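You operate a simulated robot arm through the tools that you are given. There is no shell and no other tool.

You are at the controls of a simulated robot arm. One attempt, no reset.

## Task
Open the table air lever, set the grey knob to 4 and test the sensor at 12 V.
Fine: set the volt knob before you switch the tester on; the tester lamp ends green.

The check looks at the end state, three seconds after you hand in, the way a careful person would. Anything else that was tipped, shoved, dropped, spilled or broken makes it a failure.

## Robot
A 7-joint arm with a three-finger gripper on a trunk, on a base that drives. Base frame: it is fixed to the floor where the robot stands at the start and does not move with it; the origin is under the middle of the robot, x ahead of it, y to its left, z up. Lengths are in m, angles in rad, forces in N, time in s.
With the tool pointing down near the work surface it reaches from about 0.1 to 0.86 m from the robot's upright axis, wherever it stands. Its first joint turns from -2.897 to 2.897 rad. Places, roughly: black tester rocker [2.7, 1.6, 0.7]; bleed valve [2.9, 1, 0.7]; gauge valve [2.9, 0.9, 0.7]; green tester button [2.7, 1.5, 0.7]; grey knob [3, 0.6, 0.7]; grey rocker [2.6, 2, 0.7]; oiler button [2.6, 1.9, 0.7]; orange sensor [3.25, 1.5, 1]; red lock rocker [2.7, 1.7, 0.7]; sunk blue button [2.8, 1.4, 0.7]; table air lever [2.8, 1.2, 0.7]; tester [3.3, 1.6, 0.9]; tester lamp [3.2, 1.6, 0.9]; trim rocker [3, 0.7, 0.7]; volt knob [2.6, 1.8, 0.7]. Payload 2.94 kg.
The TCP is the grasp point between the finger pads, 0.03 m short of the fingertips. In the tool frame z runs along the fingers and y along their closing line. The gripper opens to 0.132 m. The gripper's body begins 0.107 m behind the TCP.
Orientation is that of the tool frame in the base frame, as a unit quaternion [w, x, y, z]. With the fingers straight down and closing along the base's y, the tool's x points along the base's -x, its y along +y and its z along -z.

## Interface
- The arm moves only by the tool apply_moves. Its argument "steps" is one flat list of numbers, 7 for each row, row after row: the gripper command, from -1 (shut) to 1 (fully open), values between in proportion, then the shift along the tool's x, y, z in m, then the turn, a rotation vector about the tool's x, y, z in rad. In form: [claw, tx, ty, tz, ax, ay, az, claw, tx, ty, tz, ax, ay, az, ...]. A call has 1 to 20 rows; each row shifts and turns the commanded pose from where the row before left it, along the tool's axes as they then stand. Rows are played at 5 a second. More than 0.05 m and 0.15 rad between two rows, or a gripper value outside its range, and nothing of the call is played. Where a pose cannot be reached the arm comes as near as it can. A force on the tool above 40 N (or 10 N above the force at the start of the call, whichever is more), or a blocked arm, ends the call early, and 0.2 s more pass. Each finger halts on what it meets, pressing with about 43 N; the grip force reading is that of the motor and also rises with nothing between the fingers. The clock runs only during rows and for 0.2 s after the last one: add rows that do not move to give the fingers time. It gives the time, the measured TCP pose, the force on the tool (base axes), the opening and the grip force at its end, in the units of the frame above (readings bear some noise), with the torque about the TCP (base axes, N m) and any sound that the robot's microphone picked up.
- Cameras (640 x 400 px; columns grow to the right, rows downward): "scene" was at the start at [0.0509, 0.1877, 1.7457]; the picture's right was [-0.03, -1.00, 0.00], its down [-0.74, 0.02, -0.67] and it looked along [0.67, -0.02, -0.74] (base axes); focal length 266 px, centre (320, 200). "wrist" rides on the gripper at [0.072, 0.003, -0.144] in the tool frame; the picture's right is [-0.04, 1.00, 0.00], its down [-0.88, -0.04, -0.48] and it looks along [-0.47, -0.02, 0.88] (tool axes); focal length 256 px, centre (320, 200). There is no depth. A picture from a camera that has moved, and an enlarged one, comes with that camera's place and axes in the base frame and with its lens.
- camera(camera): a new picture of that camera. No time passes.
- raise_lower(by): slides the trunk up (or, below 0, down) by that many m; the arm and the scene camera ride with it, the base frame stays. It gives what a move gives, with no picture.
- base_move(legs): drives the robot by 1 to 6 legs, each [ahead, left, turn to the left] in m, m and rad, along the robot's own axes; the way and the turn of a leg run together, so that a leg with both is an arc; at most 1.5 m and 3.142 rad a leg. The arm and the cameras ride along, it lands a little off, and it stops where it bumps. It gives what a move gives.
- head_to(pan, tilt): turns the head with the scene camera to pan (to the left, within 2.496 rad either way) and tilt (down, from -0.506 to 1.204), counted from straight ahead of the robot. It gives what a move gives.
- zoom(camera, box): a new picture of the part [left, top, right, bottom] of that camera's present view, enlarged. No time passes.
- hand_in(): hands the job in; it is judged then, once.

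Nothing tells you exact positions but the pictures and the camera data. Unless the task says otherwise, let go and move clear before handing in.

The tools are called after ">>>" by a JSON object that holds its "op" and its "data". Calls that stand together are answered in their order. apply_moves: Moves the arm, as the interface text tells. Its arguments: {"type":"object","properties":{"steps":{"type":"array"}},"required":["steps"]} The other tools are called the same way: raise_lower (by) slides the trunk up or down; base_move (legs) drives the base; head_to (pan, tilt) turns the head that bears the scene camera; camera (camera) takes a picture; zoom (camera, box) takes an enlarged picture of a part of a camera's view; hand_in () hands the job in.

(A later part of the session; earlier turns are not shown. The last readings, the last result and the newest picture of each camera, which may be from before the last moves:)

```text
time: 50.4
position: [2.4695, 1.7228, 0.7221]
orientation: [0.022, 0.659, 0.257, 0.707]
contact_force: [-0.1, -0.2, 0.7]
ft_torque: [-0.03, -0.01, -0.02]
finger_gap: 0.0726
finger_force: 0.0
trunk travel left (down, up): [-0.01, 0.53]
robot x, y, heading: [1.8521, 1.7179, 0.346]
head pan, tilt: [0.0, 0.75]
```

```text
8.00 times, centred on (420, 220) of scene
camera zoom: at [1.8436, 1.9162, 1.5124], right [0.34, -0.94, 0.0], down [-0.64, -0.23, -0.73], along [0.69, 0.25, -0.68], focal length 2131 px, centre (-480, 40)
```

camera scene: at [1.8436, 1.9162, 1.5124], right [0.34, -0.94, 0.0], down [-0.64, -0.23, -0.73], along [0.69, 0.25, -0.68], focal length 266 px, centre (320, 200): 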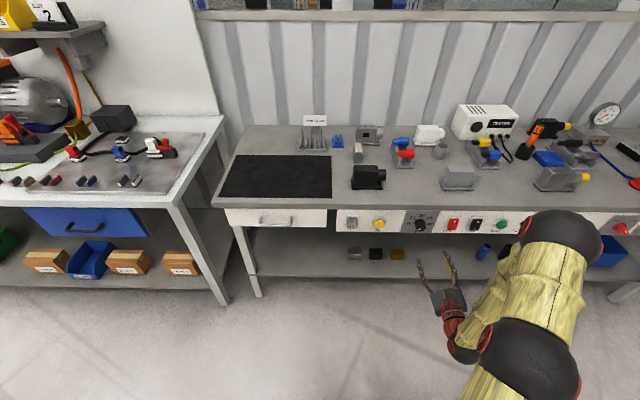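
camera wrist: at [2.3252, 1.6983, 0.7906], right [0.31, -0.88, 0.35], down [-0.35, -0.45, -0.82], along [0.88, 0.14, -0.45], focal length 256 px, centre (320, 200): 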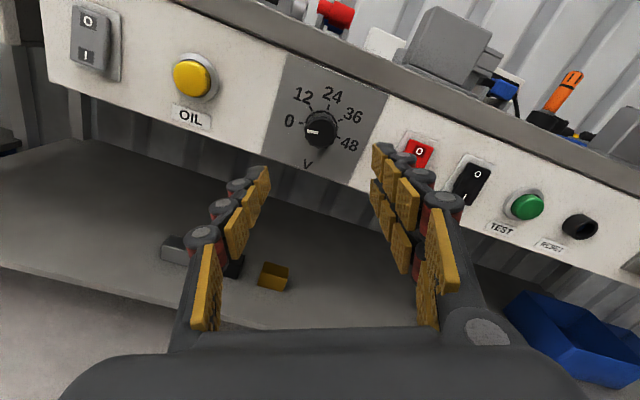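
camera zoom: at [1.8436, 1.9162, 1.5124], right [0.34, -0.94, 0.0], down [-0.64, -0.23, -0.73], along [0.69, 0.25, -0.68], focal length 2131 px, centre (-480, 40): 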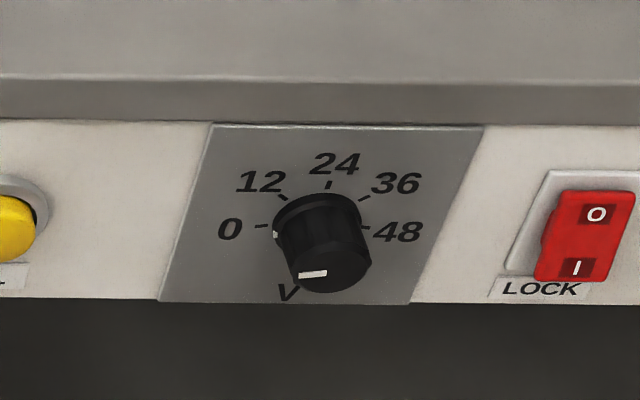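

The knob's axis is within 3 mm of the gripper's line and the dial steps are about 50° apart, so 0→12 is about 0.87 rad clockwise. I move in over the knob.

>>> {"op": "apply_moves", "data": {"steps": [0.1, -0.003, 0, 0.03, 0, 0, 0, 0.1, 0, 0, 0.03, 0, 0, 0, 0.1, 0, 0, 0.03, 0, 0, 0, 0.1, 0, 0, 0.02, 0, 0, 0, 0.1, 0, 0, 0.01, 0, 0, 0, 0.1, 0, 0, 0, 0, 0, 0]}}

>>> {"op": "camera", "data": {"camera": "wrist"}}

>>> {"op": "zoom", "data": {"camera": "scene", "box": [380, 195, 500, 270]}}

```text
time: 51.8
position: [2.5824, 1.762, 0.7209]
orientation: [0.02, 0.659, 0.257, 0.706]
contact_force: [0.9, -0.3, -0.4]
ft_torque: [0.02, -0.01, 0.0]
finger_gap: 0.0725
finger_force: 0.1
trunk travel left (down, up): [-0.01, 0.53]
robot x, y, heading: [1.856, 1.7218, 0.343]
head pan, tilt: [0.0, 0.75]
```

```text
taken
camera wrist: at [2.4389, 1.7376, 0.7879], right [0.31, -0.88, 0.35], down [-0.35, -0.45, -0.82], along [0.88, 0.14, -0.45], focal length 256 px, centre (320, 200)
```

wrist: 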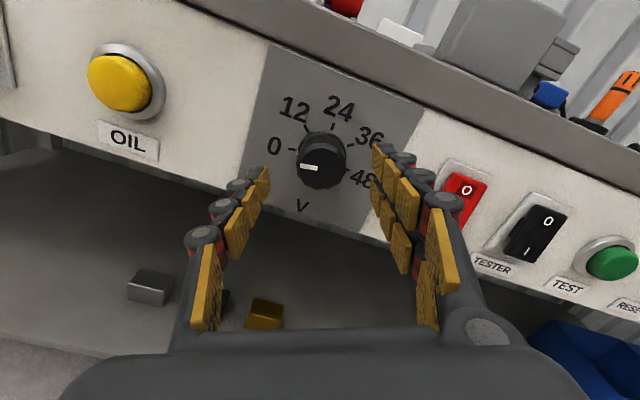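

```text
5.33 times, centred on (440, 232) of scene
camera zoom: at [1.8436, 1.9164, 1.5124], right [0.34, -0.94, 0.0], down [-0.64, -0.23, -0.73], along [0.69, 0.25, -0.68], focal length 1421 px, centre (-320, 27)
```

zoom: 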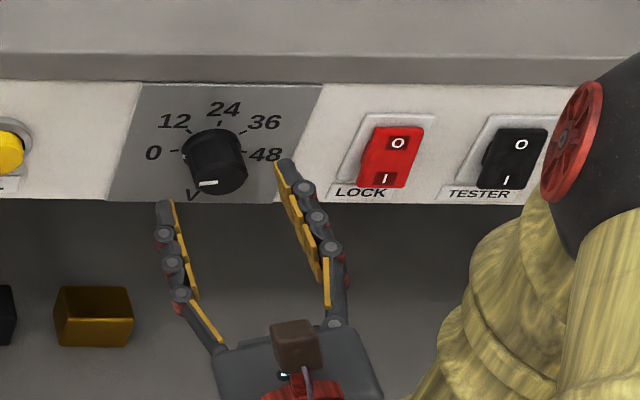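

The knob sits midway between the fingertips. I advance 4 cm so the fingers straddle it, then close on it.

>>> {"op": "apply_moves", "data": {"steps": [0.1, 0, 0, 0.015, 0, 0, 0, 0.1, 0, 0, 0.015, 0, 0, 0, 0.1, 0, 0, 0.008, 0, 0, 0, 0.1, 0, 0, 0, 0, 0, 0]}}

>>> {"op": "camera", "data": {"camera": "wrist"}}

```text
time: 52.8
position: [2.6181, 1.774, 0.7212]
orientation: [0.022, 0.659, 0.256, 0.707]
contact_force: [-0.1, 0.1, -0.2]
ft_torque: [0.0, 0.03, -0.01]
finger_gap: 0.0726
finger_force: 0.0
trunk travel left (down, up): [-0.01, 0.53]
robot x, y, heading: [1.8546, 1.7195, 0.342]
head pan, tilt: [0.0, 0.75]
```

```text
taken
camera wrist: at [2.475, 1.7504, 0.7875], right [0.31, -0.88, 0.35], down [-0.35, -0.45, -0.82], along [0.88, 0.14, -0.45], focal length 256 px, centre (320, 200)
```

wrist: 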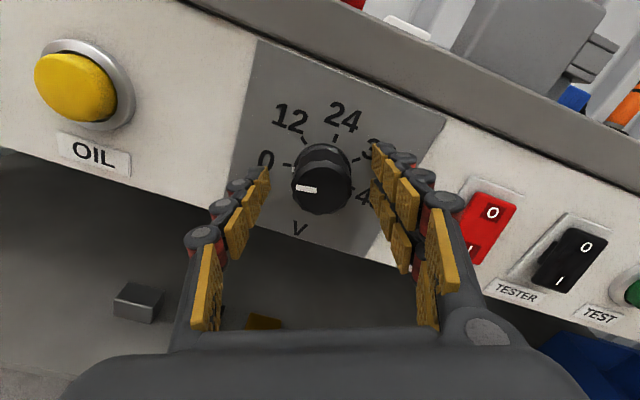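

The fingers straddle the knob without contact. Closing now.

>>> {"op": "apply_moves", "data": {"steps": [-0.6, 0, 0, 0, 0, 0, 0, -0.6, 0, 0, 0, 0, 0, 0, -0.6, 0, 0, 0, 0, 0, 0, -0.6, 0, 0, 0, 0, 0, 0, -0.6, 0, 0, 0, 0, 0, 0]}}

>>> {"op": "camera", "data": {"camera": "wrist"}}

```text
time: 54.0
position: [2.6187, 1.7737, 0.721]
orientation: [0.021, 0.659, 0.256, 0.707]
contact_force: [2.4, -6.0, 1.0]
ft_torque: [0.1, -0.11, -0.15]
finger_gap: 0.0364
finger_force: 40.6
trunk travel left (down, up): [-0.01, 0.53]
robot x, y, heading: [1.8563, 1.7189, 0.339]
head pan, tilt: [0.0, 0.75]
```

```text
taken
camera wrist: at [2.4751, 1.7496, 0.7878], right [0.31, -0.88, 0.35], down [-0.35, -0.45, -0.82], along [0.88, 0.14, -0.45], focal length 256 px, centre (320, 200)
```

wrist: 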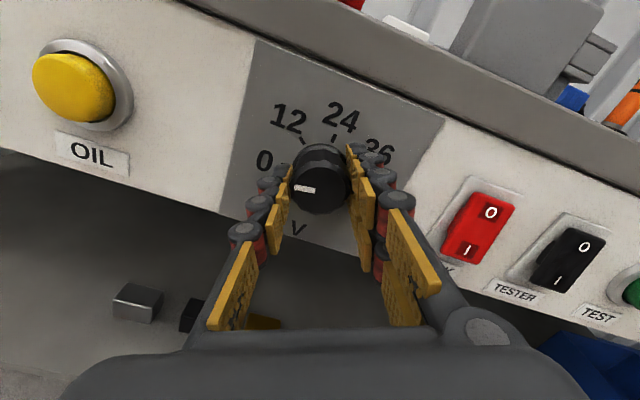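

Gripped (36 mm). I turn clockwise by 0.87 rad.

>>> {"op": "apply_moves", "data": {"steps": [-0.6, 0, 0.001, 0, 0, 0, 0, -0.6, 0, 0, 0, 0, 0, 0.124, -0.6, 0, 0, 0, 0, 0, 0.124, -0.6, 0, 0, 0, 0, 0, 0.124, -0.6, 0, 0, 0, 0, 0, 0.124, -0.6, 0, 0, 0, 0, 0, 0.124, -0.6, 0, 0, 0, 0, 0, 0.124, -0.6, 0, 0, 0, 0, 0, 0.124, -0.6, 0, 0, 0, 0, 0, 0, -0.6, 0, 0, 0, 0, 0, 0]}}

>>> {"op": "camera", "data": {"camera": "wrist"}}

>>> {"op": "zoom", "data": {"camera": "scene", "box": [380, 195, 500, 270]}}

```text
time: 56.1
position: [2.6183, 1.774, 0.7202]
orientation: [-0.277, 0.706, -0.044, 0.65]
contact_force: [-0.6, 9.0, 4.3]
ft_torque: [-0.03, 0.01, 0.29]
finger_gap: 0.0364
finger_force: 44.9
trunk travel left (down, up): [-0.01, 0.53]
robot x, y, heading: [1.8579, 1.7189, 0.343]
head pan, tilt: [0.0, 0.75]
```

```text
taken
camera wrist: at [2.4952, 1.693, 0.7837], right [0.29, -0.82, -0.49], down [-0.59, 0.24, -0.77], along [0.75, 0.51, -0.42], focal length 256 px, centre (320, 200)
```

wrist: 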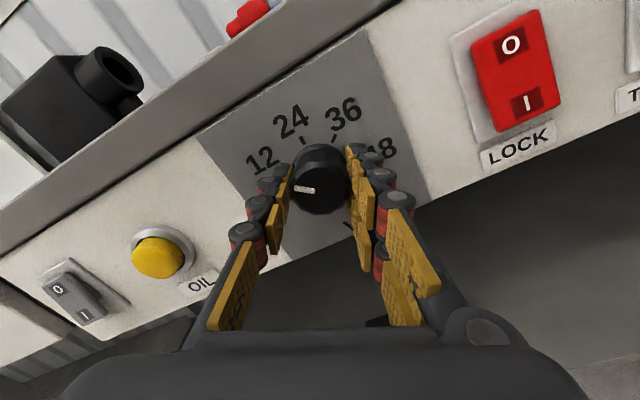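

```text
5.33 times, centred on (440, 232) of scene
camera zoom: at [1.8431, 1.917, 1.5123], right [0.34, -0.94, 0.0], down [-0.64, -0.23, -0.73], along [0.69, 0.25, -0.68], focal length 1421 px, centre (-320, 27)
```

zoom: 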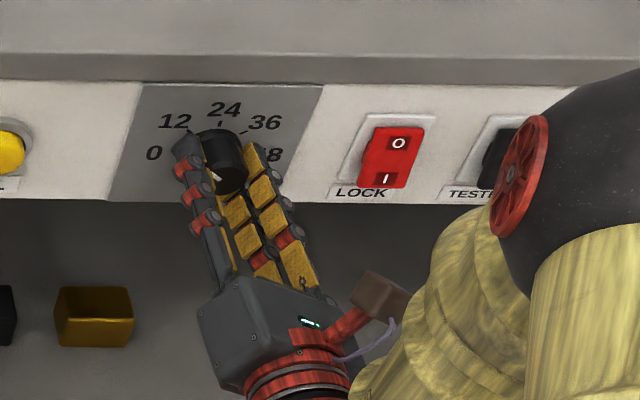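

The knob followed the gripper. I release and back off to read the dial.

>>> {"op": "apply_moves", "data": {"steps": [0.1, 0, 0, 0, 0, 0, 0, 0.1, 0, 0, 0, 0, 0, 0, 0.1, 0, 0, 0, 0, 0, 0, 0.1, 0, 0, 0, 0, 0, 0, 0.1, 0, 0, -0.03, 0, 0, 0, 0.1, 0, 0, -0.03, 0, 0, 0, 0.1, 0, 0, -0.03, 0, 0, 0, 0.1, 0, 0, 0, 0, 0, -0.15, 0.1, 0, 0, 0, 0, 0, -0.15, 0.1, 0, 0, 0, 0, 0, -0.15, 0.1, 0, 0, 0, 0, 0, 0]}}

>>> {"op": "zoom", "data": {"camera": "wrist", "box": [220, 60, 420, 185]}}

>>> {"op": "zoom", "data": {"camera": "scene", "box": [380, 195, 460, 245]}}

```text
time: 58.5
position: [2.5334, 1.742, 0.7216]
orientation: [-0.125, 0.698, 0.114, 0.696]
contact_force: [0.9, 0.1, -0.8]
ft_torque: [0.0, 0.03, -0.01]
finger_gap: 0.0727
finger_force: 0.0
trunk travel left (down, up): [-0.01, 0.53]
robot x, y, heading: [1.8561, 1.7189, 0.346]
head pan, tilt: [0.0, 0.75]
```

```text
3.20 times, centred on (320, 122) of wrist
camera zoom: at [2.3996, 1.6914, 0.7929], right [0.33, -0.94, -0.06], down [-0.47, -0.11, -0.88], along [0.82, 0.32, -0.48], focal length 819 px, centre (320, 448)
```

zoom: 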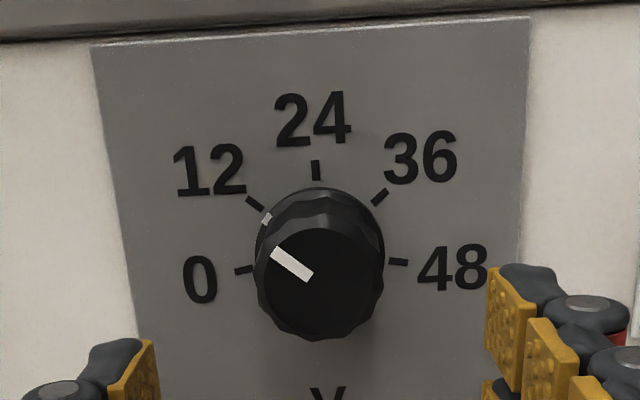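

```text
8.00 times, centred on (420, 220) of scene
camera zoom: at [1.8435, 1.9164, 1.5124], right [0.34, -0.94, 0.0], down [-0.64, -0.23, -0.73], along [0.69, 0.25, -0.68], focal length 2131 px, centre (-480, 40)
```

zoom: 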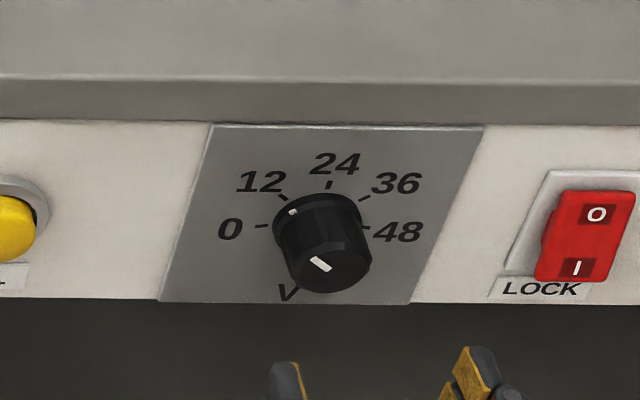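

The volt knob points right at 12. Now I close the fingers and drive right by about 0.22 m to face the TESTER rocker.

>>> {"op": "apply_moves", "data": {"steps": [-1, 0, 0, -0.02, 0, 0, 0, -1, 0, 0, 0, 0, 0, 0, -1, 0, 0, 0, 0, 0, 0, -1, 0, 0, 0, 0, 0, 0, -1, 0, 0, 0, 0, 0, 0]}}

>>> {"op": "base_move", "data": {"legs": [[0, -0.216, -0.004]]}}

>>> {"op": "camera", "data": {"camera": "wrist"}}

>>> {"op": "camera", "data": {"camera": "scene"}}

```text
time: 59.8
position: [2.5147, 1.7351, 0.7212]
orientation: [-0.126, 0.698, 0.114, 0.695]
contact_force: [-0.1, -0.9, 0.6]
ft_torque: [0.02, 0.0, -0.03]
finger_gap: 0.0
finger_force: 11.6
trunk travel left (down, up): [-0.01, 0.53]
robot x, y, heading: [1.8571, 1.7223, 0.342]
head pan, tilt: [0.0, 0.75]
```

```text
time: 61.4
position: [2.5882, 1.528, 0.7222]
orientation: [-0.123, 0.699, 0.112, 0.696]
contact_force: [-0.4, 0.8, -0.1]
ft_torque: [-0.01, 0.02, 0.0]
finger_gap: 0.0
finger_force: 28.8
trunk travel left (down, up): [-0.01, 0.53]
robot x, y, heading: [1.9271, 1.5173, 0.338]
head pan, tilt: [0.0, 0.75]
```

```text
taken
camera wrist: at [2.4533, 1.4778, 0.793], right [0.33, -0.94, -0.06], down [-0.47, -0.11, -0.88], along [0.82, 0.32, -0.48], focal length 256 px, centre (320, 200)
```

wrist: 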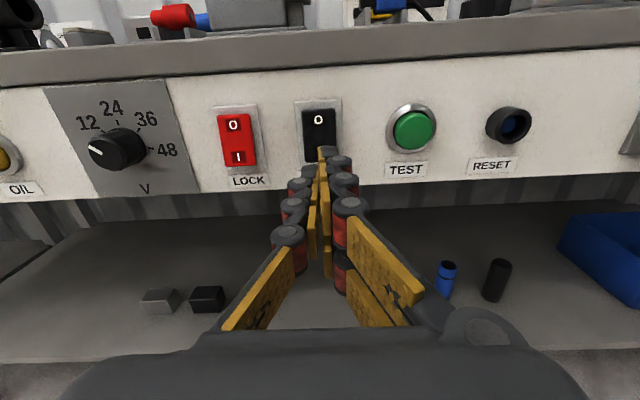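

```text
taken
camera scene: at [1.9168, 1.712, 1.5123], right [0.33, -0.94, 0.0], down [-0.64, -0.23, -0.73], along [0.69, 0.24, -0.68], focal length 266 px, centre (320, 200)
```

scene: 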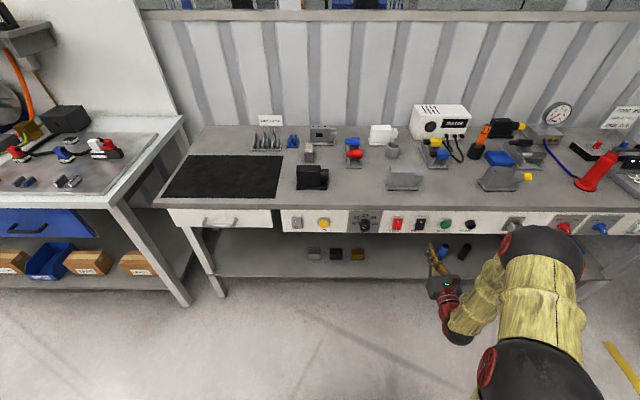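

I'm aligned with the TESTER rocker (0 on top, I at the bottom; its lower end at about z 0.704). I go down 2 cm and approach its I end.

>>> {"op": "apply_moves", "data": {"steps": [-1, -0.0185, -0.0015, 0.02, 0, 0, 0, -1, 0, 0, 0.03, 0, 0, 0, -1, 0, 0, 0.025, 0, 0, 0, -1, 0, 0, 0, 0, 0, 0]}}

>>> {"op": "camera", "data": {"camera": "wrist"}}

>>> {"op": "zoom", "data": {"camera": "scene", "box": [380, 200, 500, 275]}}

```text
time: 62.4
position: [2.6573, 1.5537, 0.7028]
orientation: [-0.125, 0.698, 0.113, 0.695]
contact_force: [0.2, 0.0, 0.0]
ft_torque: [0.03, 0.03, 0.01]
finger_gap: 0.0
finger_force: 29.0
trunk travel left (down, up): [-0.01, 0.53]
robot x, y, heading: [1.9304, 1.5166, 0.334]
head pan, tilt: [0.0, 0.75]
```

```text
taken
camera wrist: at [2.5237, 1.5041, 0.7743], right [0.33, -0.94, -0.06], down [-0.47, -0.11, -0.88], along [0.82, 0.32, -0.48], focal length 256 px, centre (320, 200)
```

wrist: 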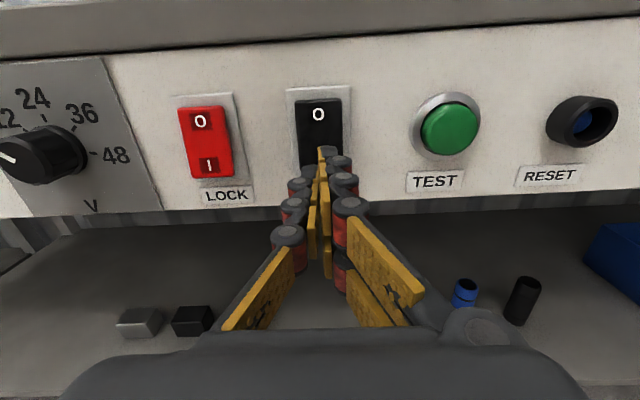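

```text
5.33 times, centred on (440, 238) of scene
camera zoom: at [1.917, 1.7119, 1.5124], right [0.33, -0.94, 0.0], down [-0.64, -0.23, -0.73], along [0.69, 0.24, -0.68], focal length 1421 px, centre (-320, 0)
```

zoom: 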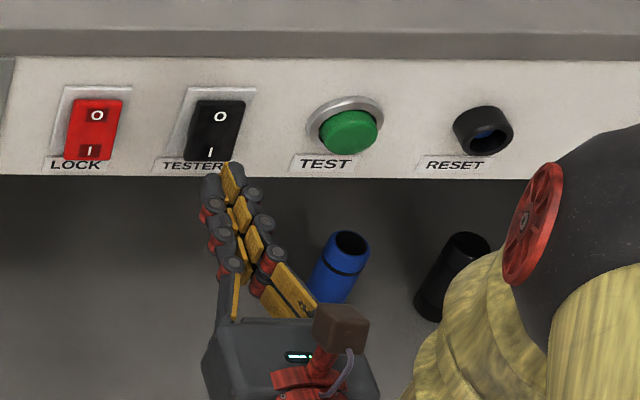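

The fingertips are lined up in front of the I end. I press forward in small steps.

>>> {"op": "apply_moves", "data": {"steps": [-1, 0, 0, 0.01, 0, 0, 0, -1, 0, 0, 0.006, 0, 0, 0, -1, 0, 0, 0.006, 0, 0, 0, -1, 0, 0, 0.005, 0, 0, 0, -1, 0, 0, 0, 0, 0, 0]}}

>>> {"op": "camera", "data": {"camera": "wrist"}}

>>> {"op": "zoom", "data": {"camera": "scene", "box": [380, 200, 500, 275]}}

```text
time: 63.6
position: [2.6831, 1.563, 0.7021]
orientation: [-0.124, 0.699, 0.112, 0.695]
contact_force: [-3.0, -0.4, -1.7]
ft_torque: [0.0, -0.03, -0.02]
finger_gap: 0.0
finger_force: 28.1
trunk travel left (down, up): [-0.01, 0.53]
robot x, y, heading: [1.9298, 1.5176, 0.339]
head pan, tilt: [0.0, 0.75]
```

```text
taken
camera wrist: at [2.5488, 1.5125, 0.7739], right [0.33, -0.94, -0.06], down [-0.47, -0.11, -0.88], along [0.82, 0.32, -0.48], focal length 256 px, centre (320, 200)
```

wrist: 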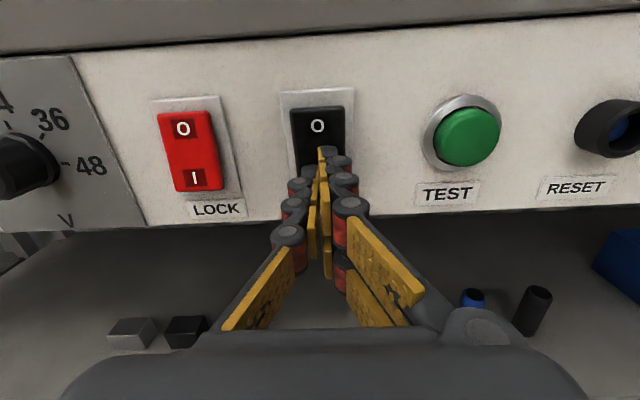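

```text
5.33 times, centred on (440, 238) of scene
camera zoom: at [1.917, 1.7118, 1.5124], right [0.33, -0.94, 0.0], down [-0.64, -0.23, -0.73], along [0.69, 0.24, -0.68], focal length 1421 px, centre (-320, 0)
```

zoom: 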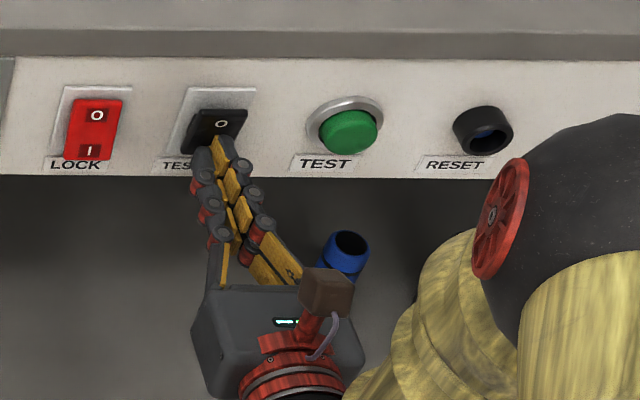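

The rocker has tipped over to I. I press 4 mm more to be sure it latches, then back off and check.

>>> {"op": "apply_moves", "data": {"steps": [-1, 0, 0, 0.004, 0, 0, 0, -1, 0, 0, 0, 0, 0, 0, -1, 0, 0, -0.03, 0, 0, 0, -1, 0, 0, -0.04, 0, 0, 0, -1, 0, 0, -0.02, 0, 0, 0, -1, 0, 0, 0, 0, 0, 0]}}

>>> {"op": "camera", "data": {"camera": "wrist"}}

>>> {"op": "zoom", "data": {"camera": "scene", "box": [380, 85, 540, 185]}}

>>> {"op": "zoom", "data": {"camera": "scene", "box": [340, 190, 500, 290]}}

```text
time: 65.0
position: [2.6023, 1.5369, 0.7021]
orientation: [-0.126, 0.698, 0.113, 0.696]
contact_force: [-0.8, -1.3, 0.1]
ft_torque: [0.01, 0.01, -0.02]
finger_gap: 0.0
finger_force: 28.7
trunk travel left (down, up): [-0.01, 0.53]
robot x, y, heading: [1.9285, 1.514, 0.334]
head pan, tilt: [0.0, 0.75]
```

```text
taken
camera wrist: at [2.4674, 1.4849, 0.7746], right [0.33, -0.94, -0.06], down [-0.47, -0.11, -0.88], along [0.82, 0.32, -0.48], focal length 256 px, centre (320, 200)
```

wrist: 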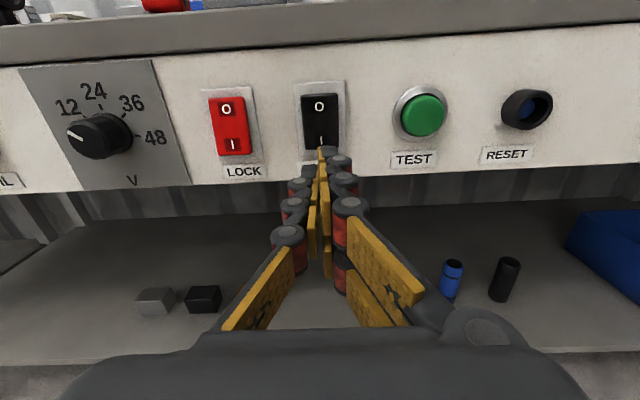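

```text
4.00 times, centred on (460, 135) of scene
camera zoom: at [1.9169, 1.7118, 1.5124], right [0.33, -0.94, 0.0], down [-0.64, -0.23, -0.73], along [0.69, 0.24, -0.68], focal length 1066 px, centre (-240, 460)
```

zoom: 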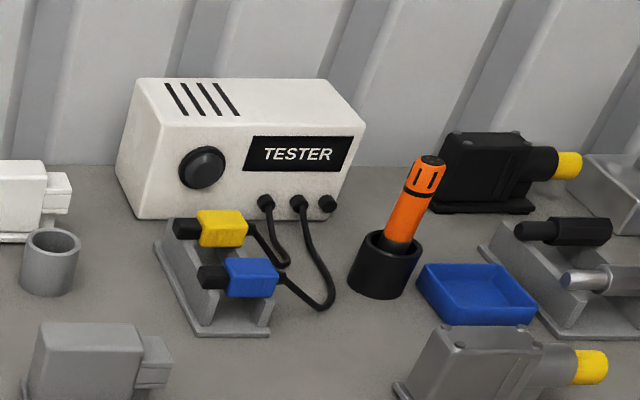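

```text
4.00 times, centred on (420, 240) of scene
camera zoom: at [1.9169, 1.7118, 1.5124], right [0.33, -0.94, 0.0], down [-0.64, -0.23, -0.73], along [0.69, 0.24, -0.68], focal length 1066 px, centre (-80, 40)
```

zoom: 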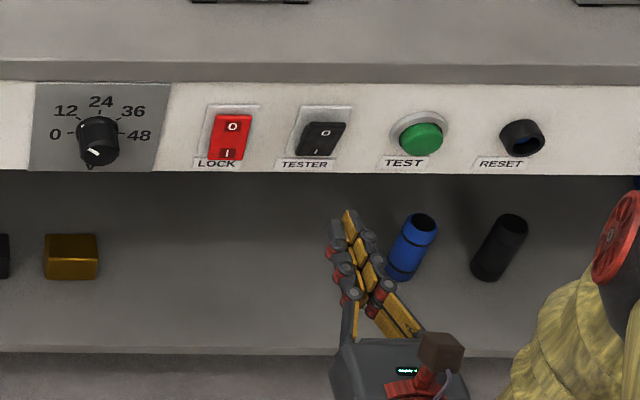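

TESTER is now at I and the volt knob still at 12; the lamp is still dark as TEST has not been pressed. I'll keep the order of the task: next the air lever. I back off a little and drive right to look at it.

>>> {"op": "base_move", "data": {"legs": [[-0.12, 0, 0.004], [0, -0.33, 0]]}}

>>> {"op": "camera", "data": {"camera": "wrist"}}

>>> {"op": "zoom", "data": {"camera": "wrist", "box": [260, 60, 460, 185]}}

>>> {"op": "camera", "data": {"camera": "scene"}}

```text
time: 68.1
position: [2.5981, 1.1846, 0.7035]
orientation: [-0.126, 0.698, 0.113, 0.695]
contact_force: [0.3, 0.6, -0.4]
ft_torque: [0.03, 0.0, 0.0]
finger_gap: 0.0
finger_force: 28.7
trunk travel left (down, up): [-0.01, 0.53]
robot x, y, heading: [1.9277, 1.1564, 0.35]
head pan, tilt: [0.0, 0.75]
```

```text
taken
camera wrist: at [2.4642, 1.1326, 0.7746], right [0.33, -0.94, -0.06], down [-0.47, -0.11, -0.88], along [0.82, 0.32, -0.48], focal length 256 px, centre (320, 200)
```

wrist: 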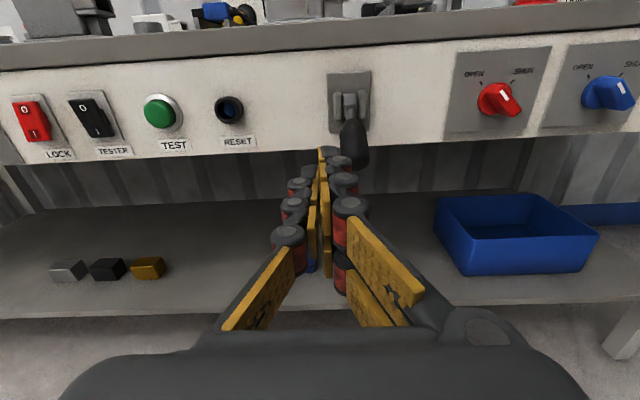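

```text
3.20 times, centred on (360, 122) of wrist
camera zoom: at [2.4642, 1.1326, 0.7746], right [0.33, -0.94, -0.06], down [-0.47, -0.11, -0.88], along [0.82, 0.32, -0.48], focal length 819 px, centre (192, 448)
```

zoom: 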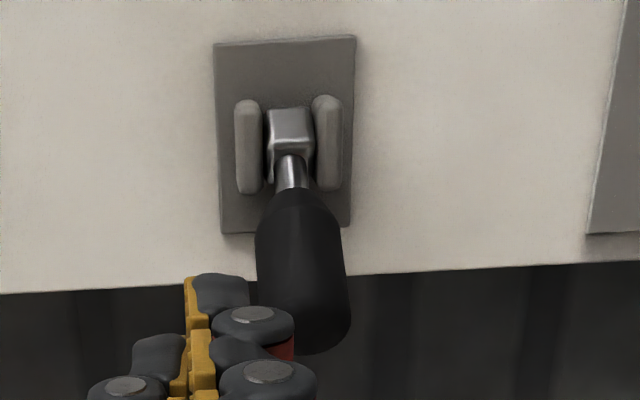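

```text
taken
camera scene: at [1.9125, 1.357, 1.5124], right [0.34, -0.94, 0.0], down [-0.64, -0.23, -0.73], along [0.69, 0.25, -0.68], focal length 266 px, centre (320, 200)
```

scene: 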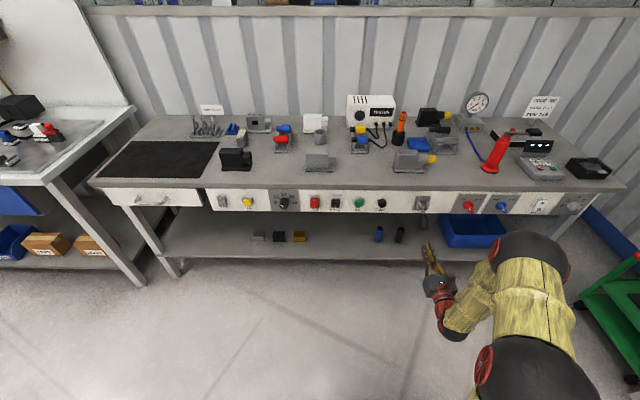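

The lever has no label; its handle points out and down from a clevis at about S-position of the gripper, so opening should be lifting it up. I zoom in from the head camera to measure its handle.

>>> {"op": "zoom", "data": {"camera": "scene", "box": [390, 180, 470, 230]}}

>>> {"op": "zoom", "data": {"camera": "scene", "box": [430, 80, 620, 215]}}

```text
8.00 times, centred on (430, 205) of scene
camera zoom: at [1.9125, 1.357, 1.5124], right [0.34, -0.94, 0.0], down [-0.64, -0.23, -0.73], along [0.69, 0.25, -0.68], focal length 2131 px, centre (-560, 160)
```

zoom: 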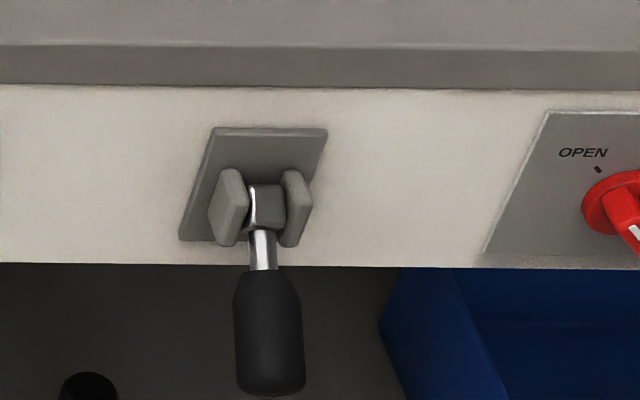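

```text
2.96 times, centred on (525, 148) of scene
camera zoom: at [1.9125, 1.357, 1.5124], right [0.34, -0.94, 0.0], down [-0.64, -0.23, -0.73], along [0.69, 0.25, -0.68], focal length 789 px, centre (-287, 356)
```

zoom: 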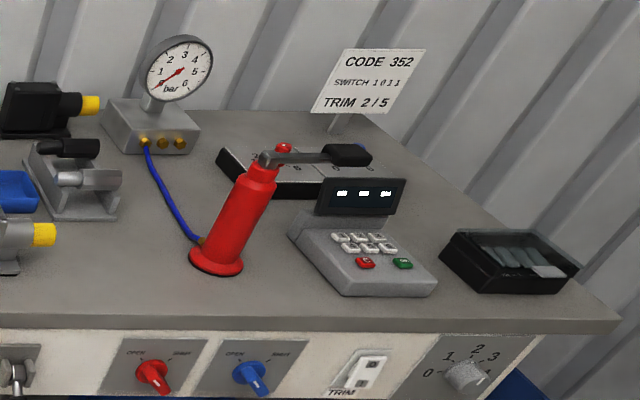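

The lever pivots at about z 0.719 with its handle some 42° below level, handle about 34 mm thick and 95 mm out. I open the fingers to 63 mm, move closer and line up with the handle.

>>> {"op": "apply_moves", "data": {"steps": [-0.05, 0, 0, 0, 0, 0, 0, -0.05, 0, 0, 0, 0, 0, 0, -0.05, 0, 0, 0, 0, 0, 0, -0.05, 0, 0, 0, 0, 0, 0]}}

>>> {"op": "base_move", "data": {"legs": [[0.09, -0.035, -0.008]]}}

>>> {"op": "camera", "data": {"camera": "wrist"}}

>>> {"op": "zoom", "data": {"camera": "scene", "box": [370, 180, 530, 280]}}

```text
time: 69.1
position: [2.5979, 1.1839, 0.7023]
orientation: [-0.126, 0.698, 0.114, 0.695]
contact_force: [-0.1, 0.8, 0.0]
ft_torque: [-0.02, 0.01, 0.0]
finger_gap: 0.0628
finger_force: 0.1
trunk travel left (down, up): [-0.01, 0.53]
robot x, y, heading: [1.9241, 1.1597, 0.346]
head pan, tilt: [0.0, 0.75]
```

```text
time: 70.2
position: [2.6952, 1.1749, 0.7022]
orientation: [-0.123, 0.699, 0.111, 0.696]
contact_force: [-0.4, 0.6, 0.7]
ft_torque: [0.02, 0.02, -0.01]
finger_gap: 0.0629
finger_force: 0.0
trunk travel left (down, up): [-0.01, 0.53]
robot x, y, heading: [2.0218, 1.1561, 0.335]
head pan, tilt: [0.0, 0.75]
```

```text
taken
camera wrist: at [2.5606, 1.1246, 0.7747], right [0.33, -0.94, -0.06], down [-0.47, -0.11, -0.88], along [0.82, 0.31, -0.48], focal length 256 px, centre (320, 200)
```

wrist: 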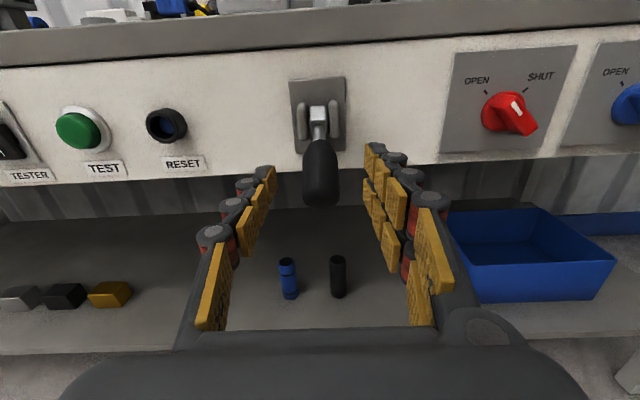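

```text
4.00 times, centred on (450, 230) of scene
camera zoom: at [2.0107, 1.3538, 1.5124], right [0.33, -0.94, 0.0], down [-0.64, -0.22, -0.73], along [0.69, 0.24, -0.68], focal length 1066 px, centre (-200, 80)
```

zoom: 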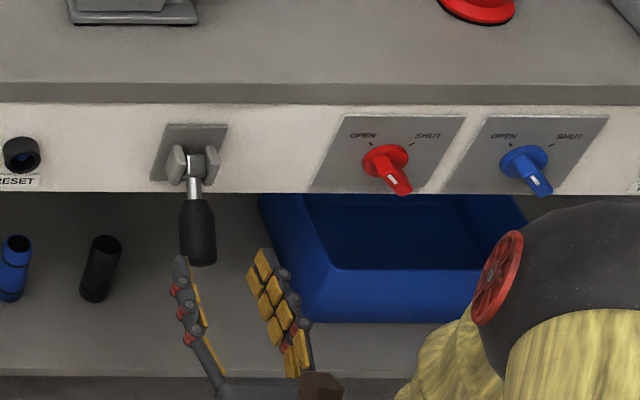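

The handle is centred between the fingers. I lower 33 mm and move forward 9 cm so the pads straddle it.

>>> {"op": "apply_moves", "data": {"steps": [-0.05, -0.033, 0.002, 0, 0, 0, 0, -0.05, 0, 0, 0.03, 0, 0, 0, -0.05, 0, 0, 0.03, 0, 0, 0, -0.05, 0, 0, 0.03, 0, 0, 0, -0.05, 0, 0, 0, 0, 0, 0]}}

>>> {"op": "camera", "data": {"camera": "wrist"}}

>>> {"op": "zoom", "data": {"camera": "scene", "box": [370, 180, 530, 280]}}

```text
time: 71.4
position: [2.7801, 1.203, 0.67]
orientation: [-0.122, 0.699, 0.111, 0.696]
contact_force: [-0.6, 0.2, -0.2]
ft_torque: [0.04, 0.03, 0.0]
finger_gap: 0.0625
finger_force: 0.0
trunk travel left (down, up): [-0.01, 0.53]
robot x, y, heading: [2.0197, 1.1566, 0.336]
head pan, tilt: [0.0, 0.75]
```

```text
taken
camera wrist: at [2.6463, 1.1533, 0.7418], right [0.33, -0.94, -0.06], down [-0.47, -0.11, -0.88], along [0.82, 0.31, -0.48], focal length 256 px, centre (320, 200)
```

wrist: 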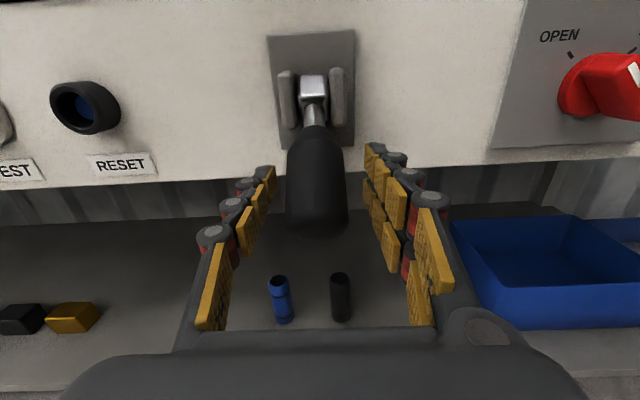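

```text
4.00 times, centred on (450, 230) of scene
camera zoom: at [2.0112, 1.3538, 1.5124], right [0.33, -0.94, 0.0], down [-0.64, -0.22, -0.73], along [0.69, 0.24, -0.68], focal length 1066 px, centre (-200, 80)
```

zoom: 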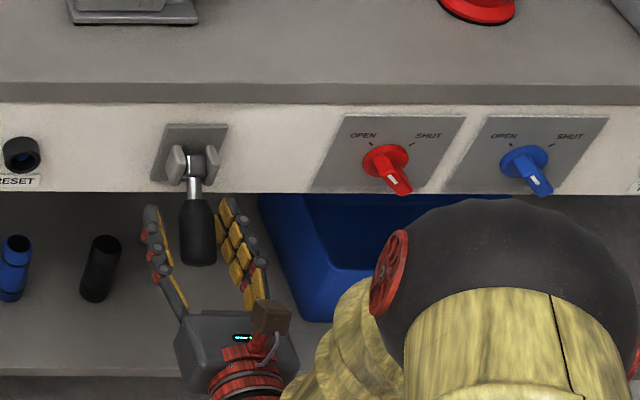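

The pads straddle the handle evenly. I close on it.

>>> {"op": "apply_moves", "data": {"steps": [-0.7, 0, 0, 0, 0, 0, 0, -0.7, 0, 0, 0, 0, 0, 0, -0.7, 0, 0, 0, 0, 0, 0, -0.7, 0, 0, 0, 0, 0, 0, -0.7, 0, 0, 0, 0, 0, 0]}}

>>> {"op": "camera", "data": {"camera": "wrist"}}

```text
time: 72.6
position: [2.7807, 1.2048, 0.6707]
orientation: [-0.123, 0.699, 0.113, 0.696]
contact_force: [-1.3, 9.2, 0.9]
ft_torque: [0.24, 0.2, -0.25]
finger_gap: 0.0316
finger_force: 43.6
trunk travel left (down, up): [-0.01, 0.53]
robot x, y, heading: [2.0179, 1.1568, 0.337]
head pan, tilt: [0.0, 0.75]
```

```text
taken
camera wrist: at [2.646, 1.154, 0.7419], right [0.33, -0.94, -0.06], down [-0.47, -0.11, -0.88], along [0.82, 0.31, -0.48], focal length 256 px, centre (320, 200)
```

wrist: 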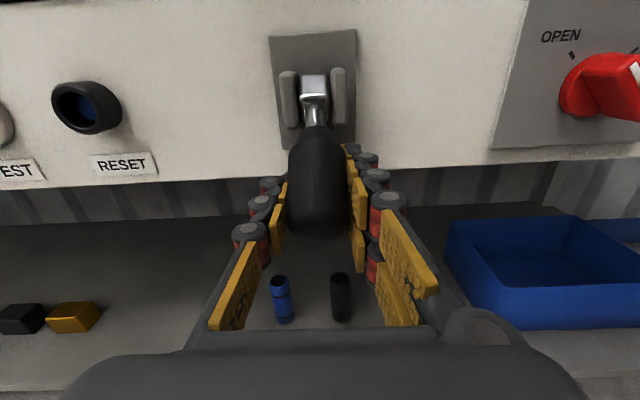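

Gripped. I lift the handle along its arc, first up to level.

>>> {"op": "apply_moves", "data": {"steps": [-0.7, 0, -0.0015, 0, 0, 0, 0, -0.7, 0.0107, 0, -0.0075, 0, 0, 0, -0.7, 0.0118, 0, -0.0055, 0, 0, 0, -0.7, 0.0127, 0, -0.0034, 0, 0, 0, -0.7, 0.013, 0, -0.0011, 0, 0, 0, -0.7, 0, 0, 0, 0, 0, 0]}}

>>> {"op": "camera", "data": {"camera": "wrist"}}

>>> {"op": "zoom", "data": {"camera": "scene", "box": [370, 180, 530, 280]}}

```text
time: 73.4
position: [2.7705, 1.202, 0.6833]
orientation: [-0.123, 0.704, 0.111, 0.691]
contact_force: [23.4, 7.6, -14.5]
ft_torque: [0.13, 1.49, -0.97]
finger_gap: 0.0315
finger_force: 45.0
trunk travel left (down, up): [-0.01, 0.53]
robot x, y, heading: [2.0226, 1.1555, 0.337]
head pan, tilt: [0.0, 0.75]
stopped in row 3: the force on the tool passed its limit at 59 N (the readings are from after the stop); the commanded pose is now the measured one
```

```text
taken
camera wrist: at [2.6382, 1.1515, 0.7564], right [0.32, -0.94, -0.06], down [-0.48, -0.11, -0.87], along [0.82, 0.31, -0.49], focal length 256 px, centre (320, 200)
```

wrist: 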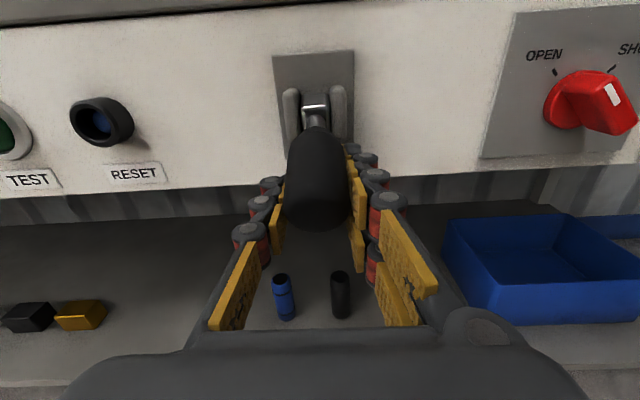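

```text
4.00 times, centred on (450, 230) of scene
camera zoom: at [2.0147, 1.3545, 1.5123], right [0.33, -0.94, 0.0], down [-0.65, -0.22, -0.73], along [0.69, 0.24, -0.68], focal length 1066 px, centre (-200, 80)
```

zoom: 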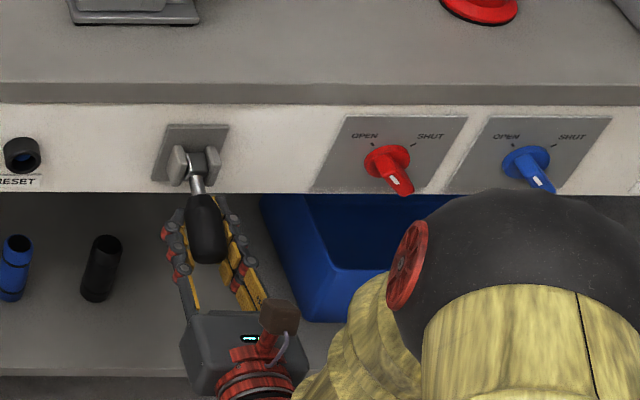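

The flat pads hold the handle too rigidly to let it swing, so the force limit tripped; the lever moved only slightly. I release it, and will instead push it up from below with closed fingers.

>>> {"op": "apply_moves", "data": {"steps": [-0.05, 0, 0, 0, 0, 0, 0, -0.05, 0, 0, 0, 0, 0, 0, -0.05, 0, 0, 0, 0, 0, 0, -0.05, 0, 0, 0, 0, 0, 0]}}

>>> {"op": "camera", "data": {"camera": "wrist"}}

>>> {"op": "zoom", "data": {"camera": "scene", "box": [370, 180, 530, 280]}}

```text
time: 74.4
position: [2.7711, 1.2003, 0.6853]
orientation: [-0.122, 0.702, 0.11, 0.693]
contact_force: [-0.9, -0.6, 0.4]
ft_torque: [-0.01, 0.01, 0.02]
finger_gap: 0.0625
finger_force: 0.1
trunk travel left (down, up): [-0.01, 0.53]
robot x, y, heading: [2.0228, 1.1568, 0.337]
head pan, tilt: [0.0, 0.75]
```

```text
taken
camera wrist: at [2.6361, 1.1508, 0.7584], right [0.32, -0.94, -0.06], down [-0.48, -0.11, -0.87], along [0.82, 0.31, -0.48], focal length 256 px, centre (320, 200)
```

wrist: 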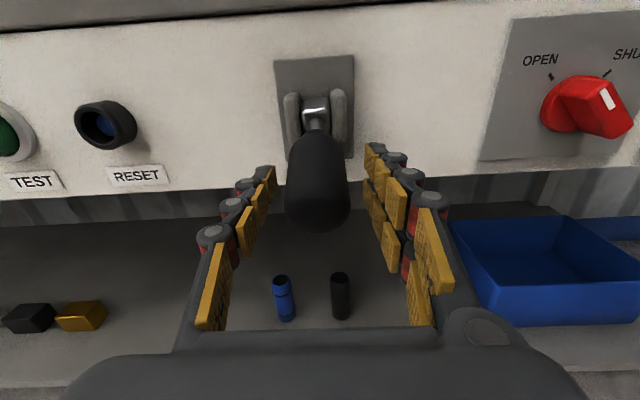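

```text
4.00 times, centred on (450, 230) of scene
camera zoom: at [2.0115, 1.3539, 1.5124], right [0.33, -0.94, 0.0], down [-0.64, -0.22, -0.73], along [0.69, 0.24, -0.68], focal length 1066 px, centre (-200, 80)
```

zoom: 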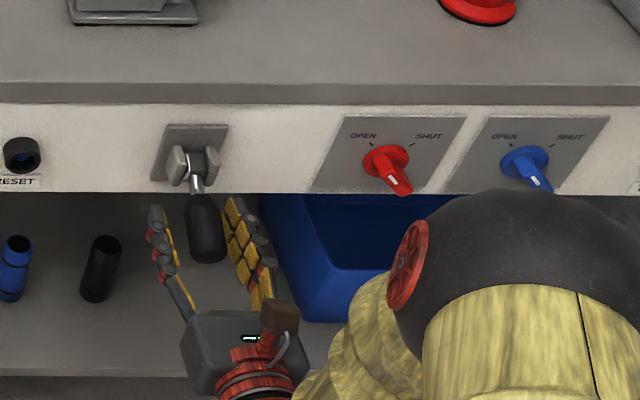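

The lever stays where it is. I retract, close the fingers and go down below the handle.

>>> {"op": "apply_moves", "data": {"steps": [-0.05, 0, 0, -0.03, 0, 0, 0, -0.05, 0, 0, -0.03, 0, 0, 0, -0.05, 0, 0, -0.025, 0, 0, 0, -1, -0.035, 0, 0, 0, 0, 0, -1, -0.038, 0, 0, 0, 0, 0, -1, 0, 0, 0, 0, 0, 0, -1, 0, 0, 0, 0, 0, 0, -1, 0, 0, 0, 0, 0, 0]}}

>>> {"op": "camera", "data": {"camera": "wrist"}}

>>> {"op": "zoom", "data": {"camera": "scene", "box": [370, 180, 530, 280]}}

```text
time: 76.2
position: [2.688, 1.1733, 0.6135]
orientation: [-0.122, 0.702, 0.111, 0.693]
contact_force: [-0.4, -0.6, -0.7]
ft_torque: [0.0, 0.0, 0.01]
finger_gap: 0.0001
finger_force: 19.5
trunk travel left (down, up): [-0.01, 0.53]
robot x, y, heading: [2.0215, 1.1577, 0.335]
head pan, tilt: [0.0, 0.75]
```

```text
taken
camera wrist: at [2.554, 1.1242, 0.6861], right [0.32, -0.94, -0.06], down [-0.48, -0.11, -0.87], along [0.82, 0.31, -0.48], focal length 256 px, centre (320, 200)
```

wrist: 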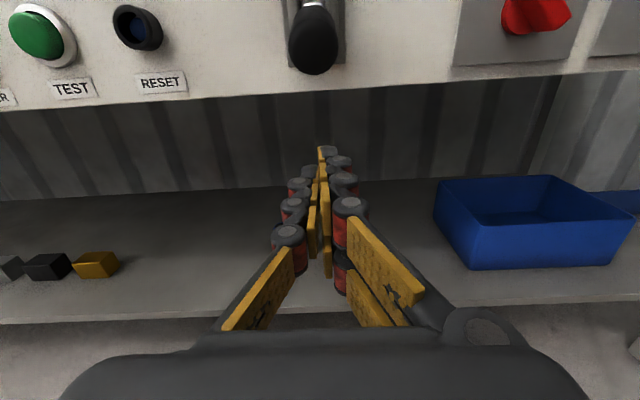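

```text
4.00 times, centred on (450, 230) of scene
camera zoom: at [2.0115, 1.3538, 1.5124], right [0.33, -0.94, 0.0], down [-0.64, -0.22, -0.73], along [0.69, 0.24, -0.68], focal length 1066 px, centre (-200, 80)
```

zoom: 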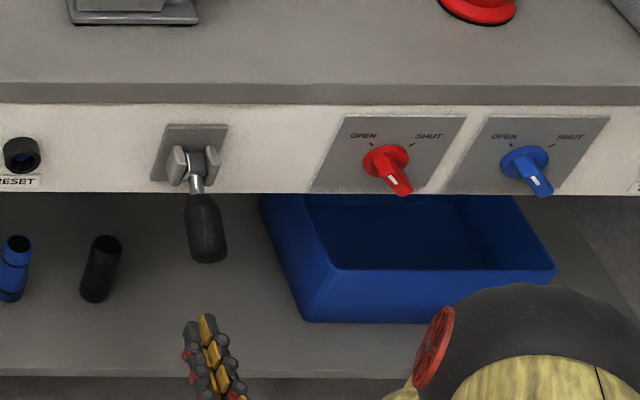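

I move forward under the handle and then lift step by step.

>>> {"op": "apply_moves", "data": {"steps": [-1, 0, 0.003, 0.035, 0, 0, 0, -1, 0, 0, 0.035, 0, 0, 0, -1, 0, 0, 0.004, 0, 0, 0, -1, 0.015, 0, 0, 0, 0, 0, -1, 0.015, 0, 0, 0, 0, 0, -1, 0.012, 0, 0, 0, 0, 0, -1, 0.012, 0, 0, 0, 0, 0, -1, 0.012, 0, 0, 0, 0, 0, -1, 0, 0, 0, 0, 0, 0]}}

>>> {"op": "camera", "data": {"camera": "wrist"}}

>>> {"op": "zoom", "data": {"camera": "scene", "box": [370, 180, 530, 280]}}

```text
time: 78.2
position: [2.7605, 1.1939, 0.6785]
orientation: [-0.122, 0.702, 0.111, 0.693]
contact_force: [-2.4, -1.4, 0.3]
ft_torque: [0.03, -0.07, 0.02]
finger_gap: 0.0
finger_force: 28.8
trunk travel left (down, up): [-0.01, 0.53]
robot x, y, heading: [2.0232, 1.1579, 0.333]
head pan, tilt: [0.0, 0.75]
```

```text
taken
camera wrist: at [2.6263, 1.1442, 0.7517], right [0.32, -0.94, -0.06], down [-0.48, -0.11, -0.87], along [0.82, 0.31, -0.48], focal length 256 px, centre (320, 200)
```

wrist: 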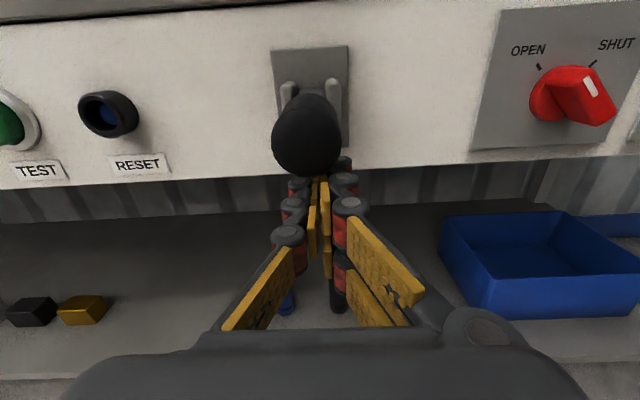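

```text
4.00 times, centred on (450, 230) of scene
camera zoom: at [2.0114, 1.3538, 1.5124], right [0.33, -0.94, 0.0], down [-0.64, -0.22, -0.73], along [0.69, 0.24, -0.68], focal length 1066 px, centre (-200, 80)
```

zoom: 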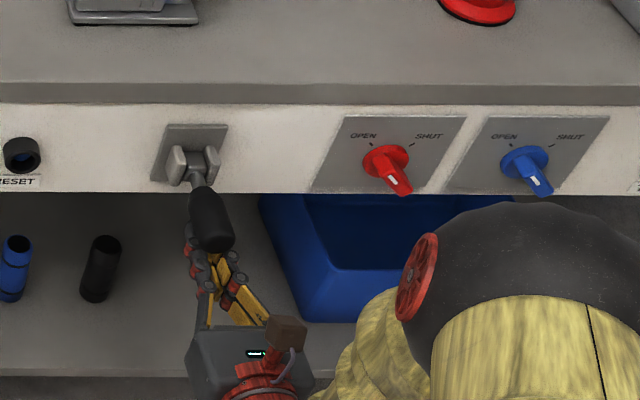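

The lever rises with hardly any force; it is now almost level. I keep lifting.

>>> {"op": "apply_moves", "data": {"steps": [-1, 0.012, 0, 0, 0, 0, 0, -1, 0.012, 0, 0, 0, 0, 0, -1, 0.012, 0, 0, 0, 0, 0, -1, 0.012, 0, 0, 0, 0, 0, -1, 0, 0, 0, 0, 0, 0]}}

>>> {"op": "camera", "data": {"camera": "wrist"}}

>>> {"op": "zoom", "data": {"camera": "scene", "box": [370, 180, 530, 280]}}

```text
time: 79.2
position: [2.7563, 1.1905, 0.7119]
orientation: [-0.121, 0.711, 0.106, 0.684]
contact_force: [-6.9, -5.2, -3.0]
ft_torque: [0.08, 0.1, -0.14]
finger_gap: 0.0
finger_force: 29.3
trunk travel left (down, up): [-0.01, 0.53]
robot x, y, heading: [2.0222, 1.1576, 0.332]
head pan, tilt: [0.0, 0.75]
stopped in row 5: the force on the tool passed its limit at 50 N (the readings are from after the stop); the commanded pose is now the measured one
```

```text
taken
camera wrist: at [2.6234, 1.1416, 0.7887], right [0.32, -0.95, -0.07], down [-0.5, -0.1, -0.86], along [0.81, 0.31, -0.5], focal length 256 px, centre (320, 200)
```

wrist: 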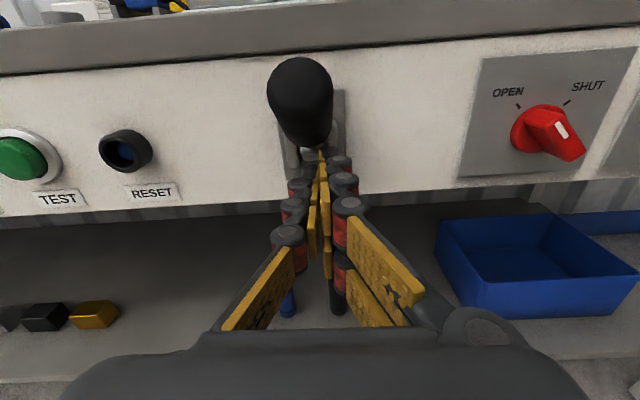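

```text
4.00 times, centred on (450, 230) of scene
camera zoom: at [2.0119, 1.3533, 1.5127], right [0.33, -0.94, 0.0], down [-0.64, -0.22, -0.73], along [0.69, 0.24, -0.68], focal length 1066 px, centre (-200, 80)
```

zoom: 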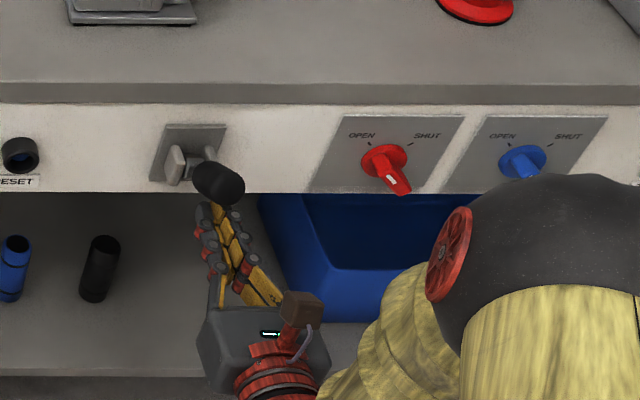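

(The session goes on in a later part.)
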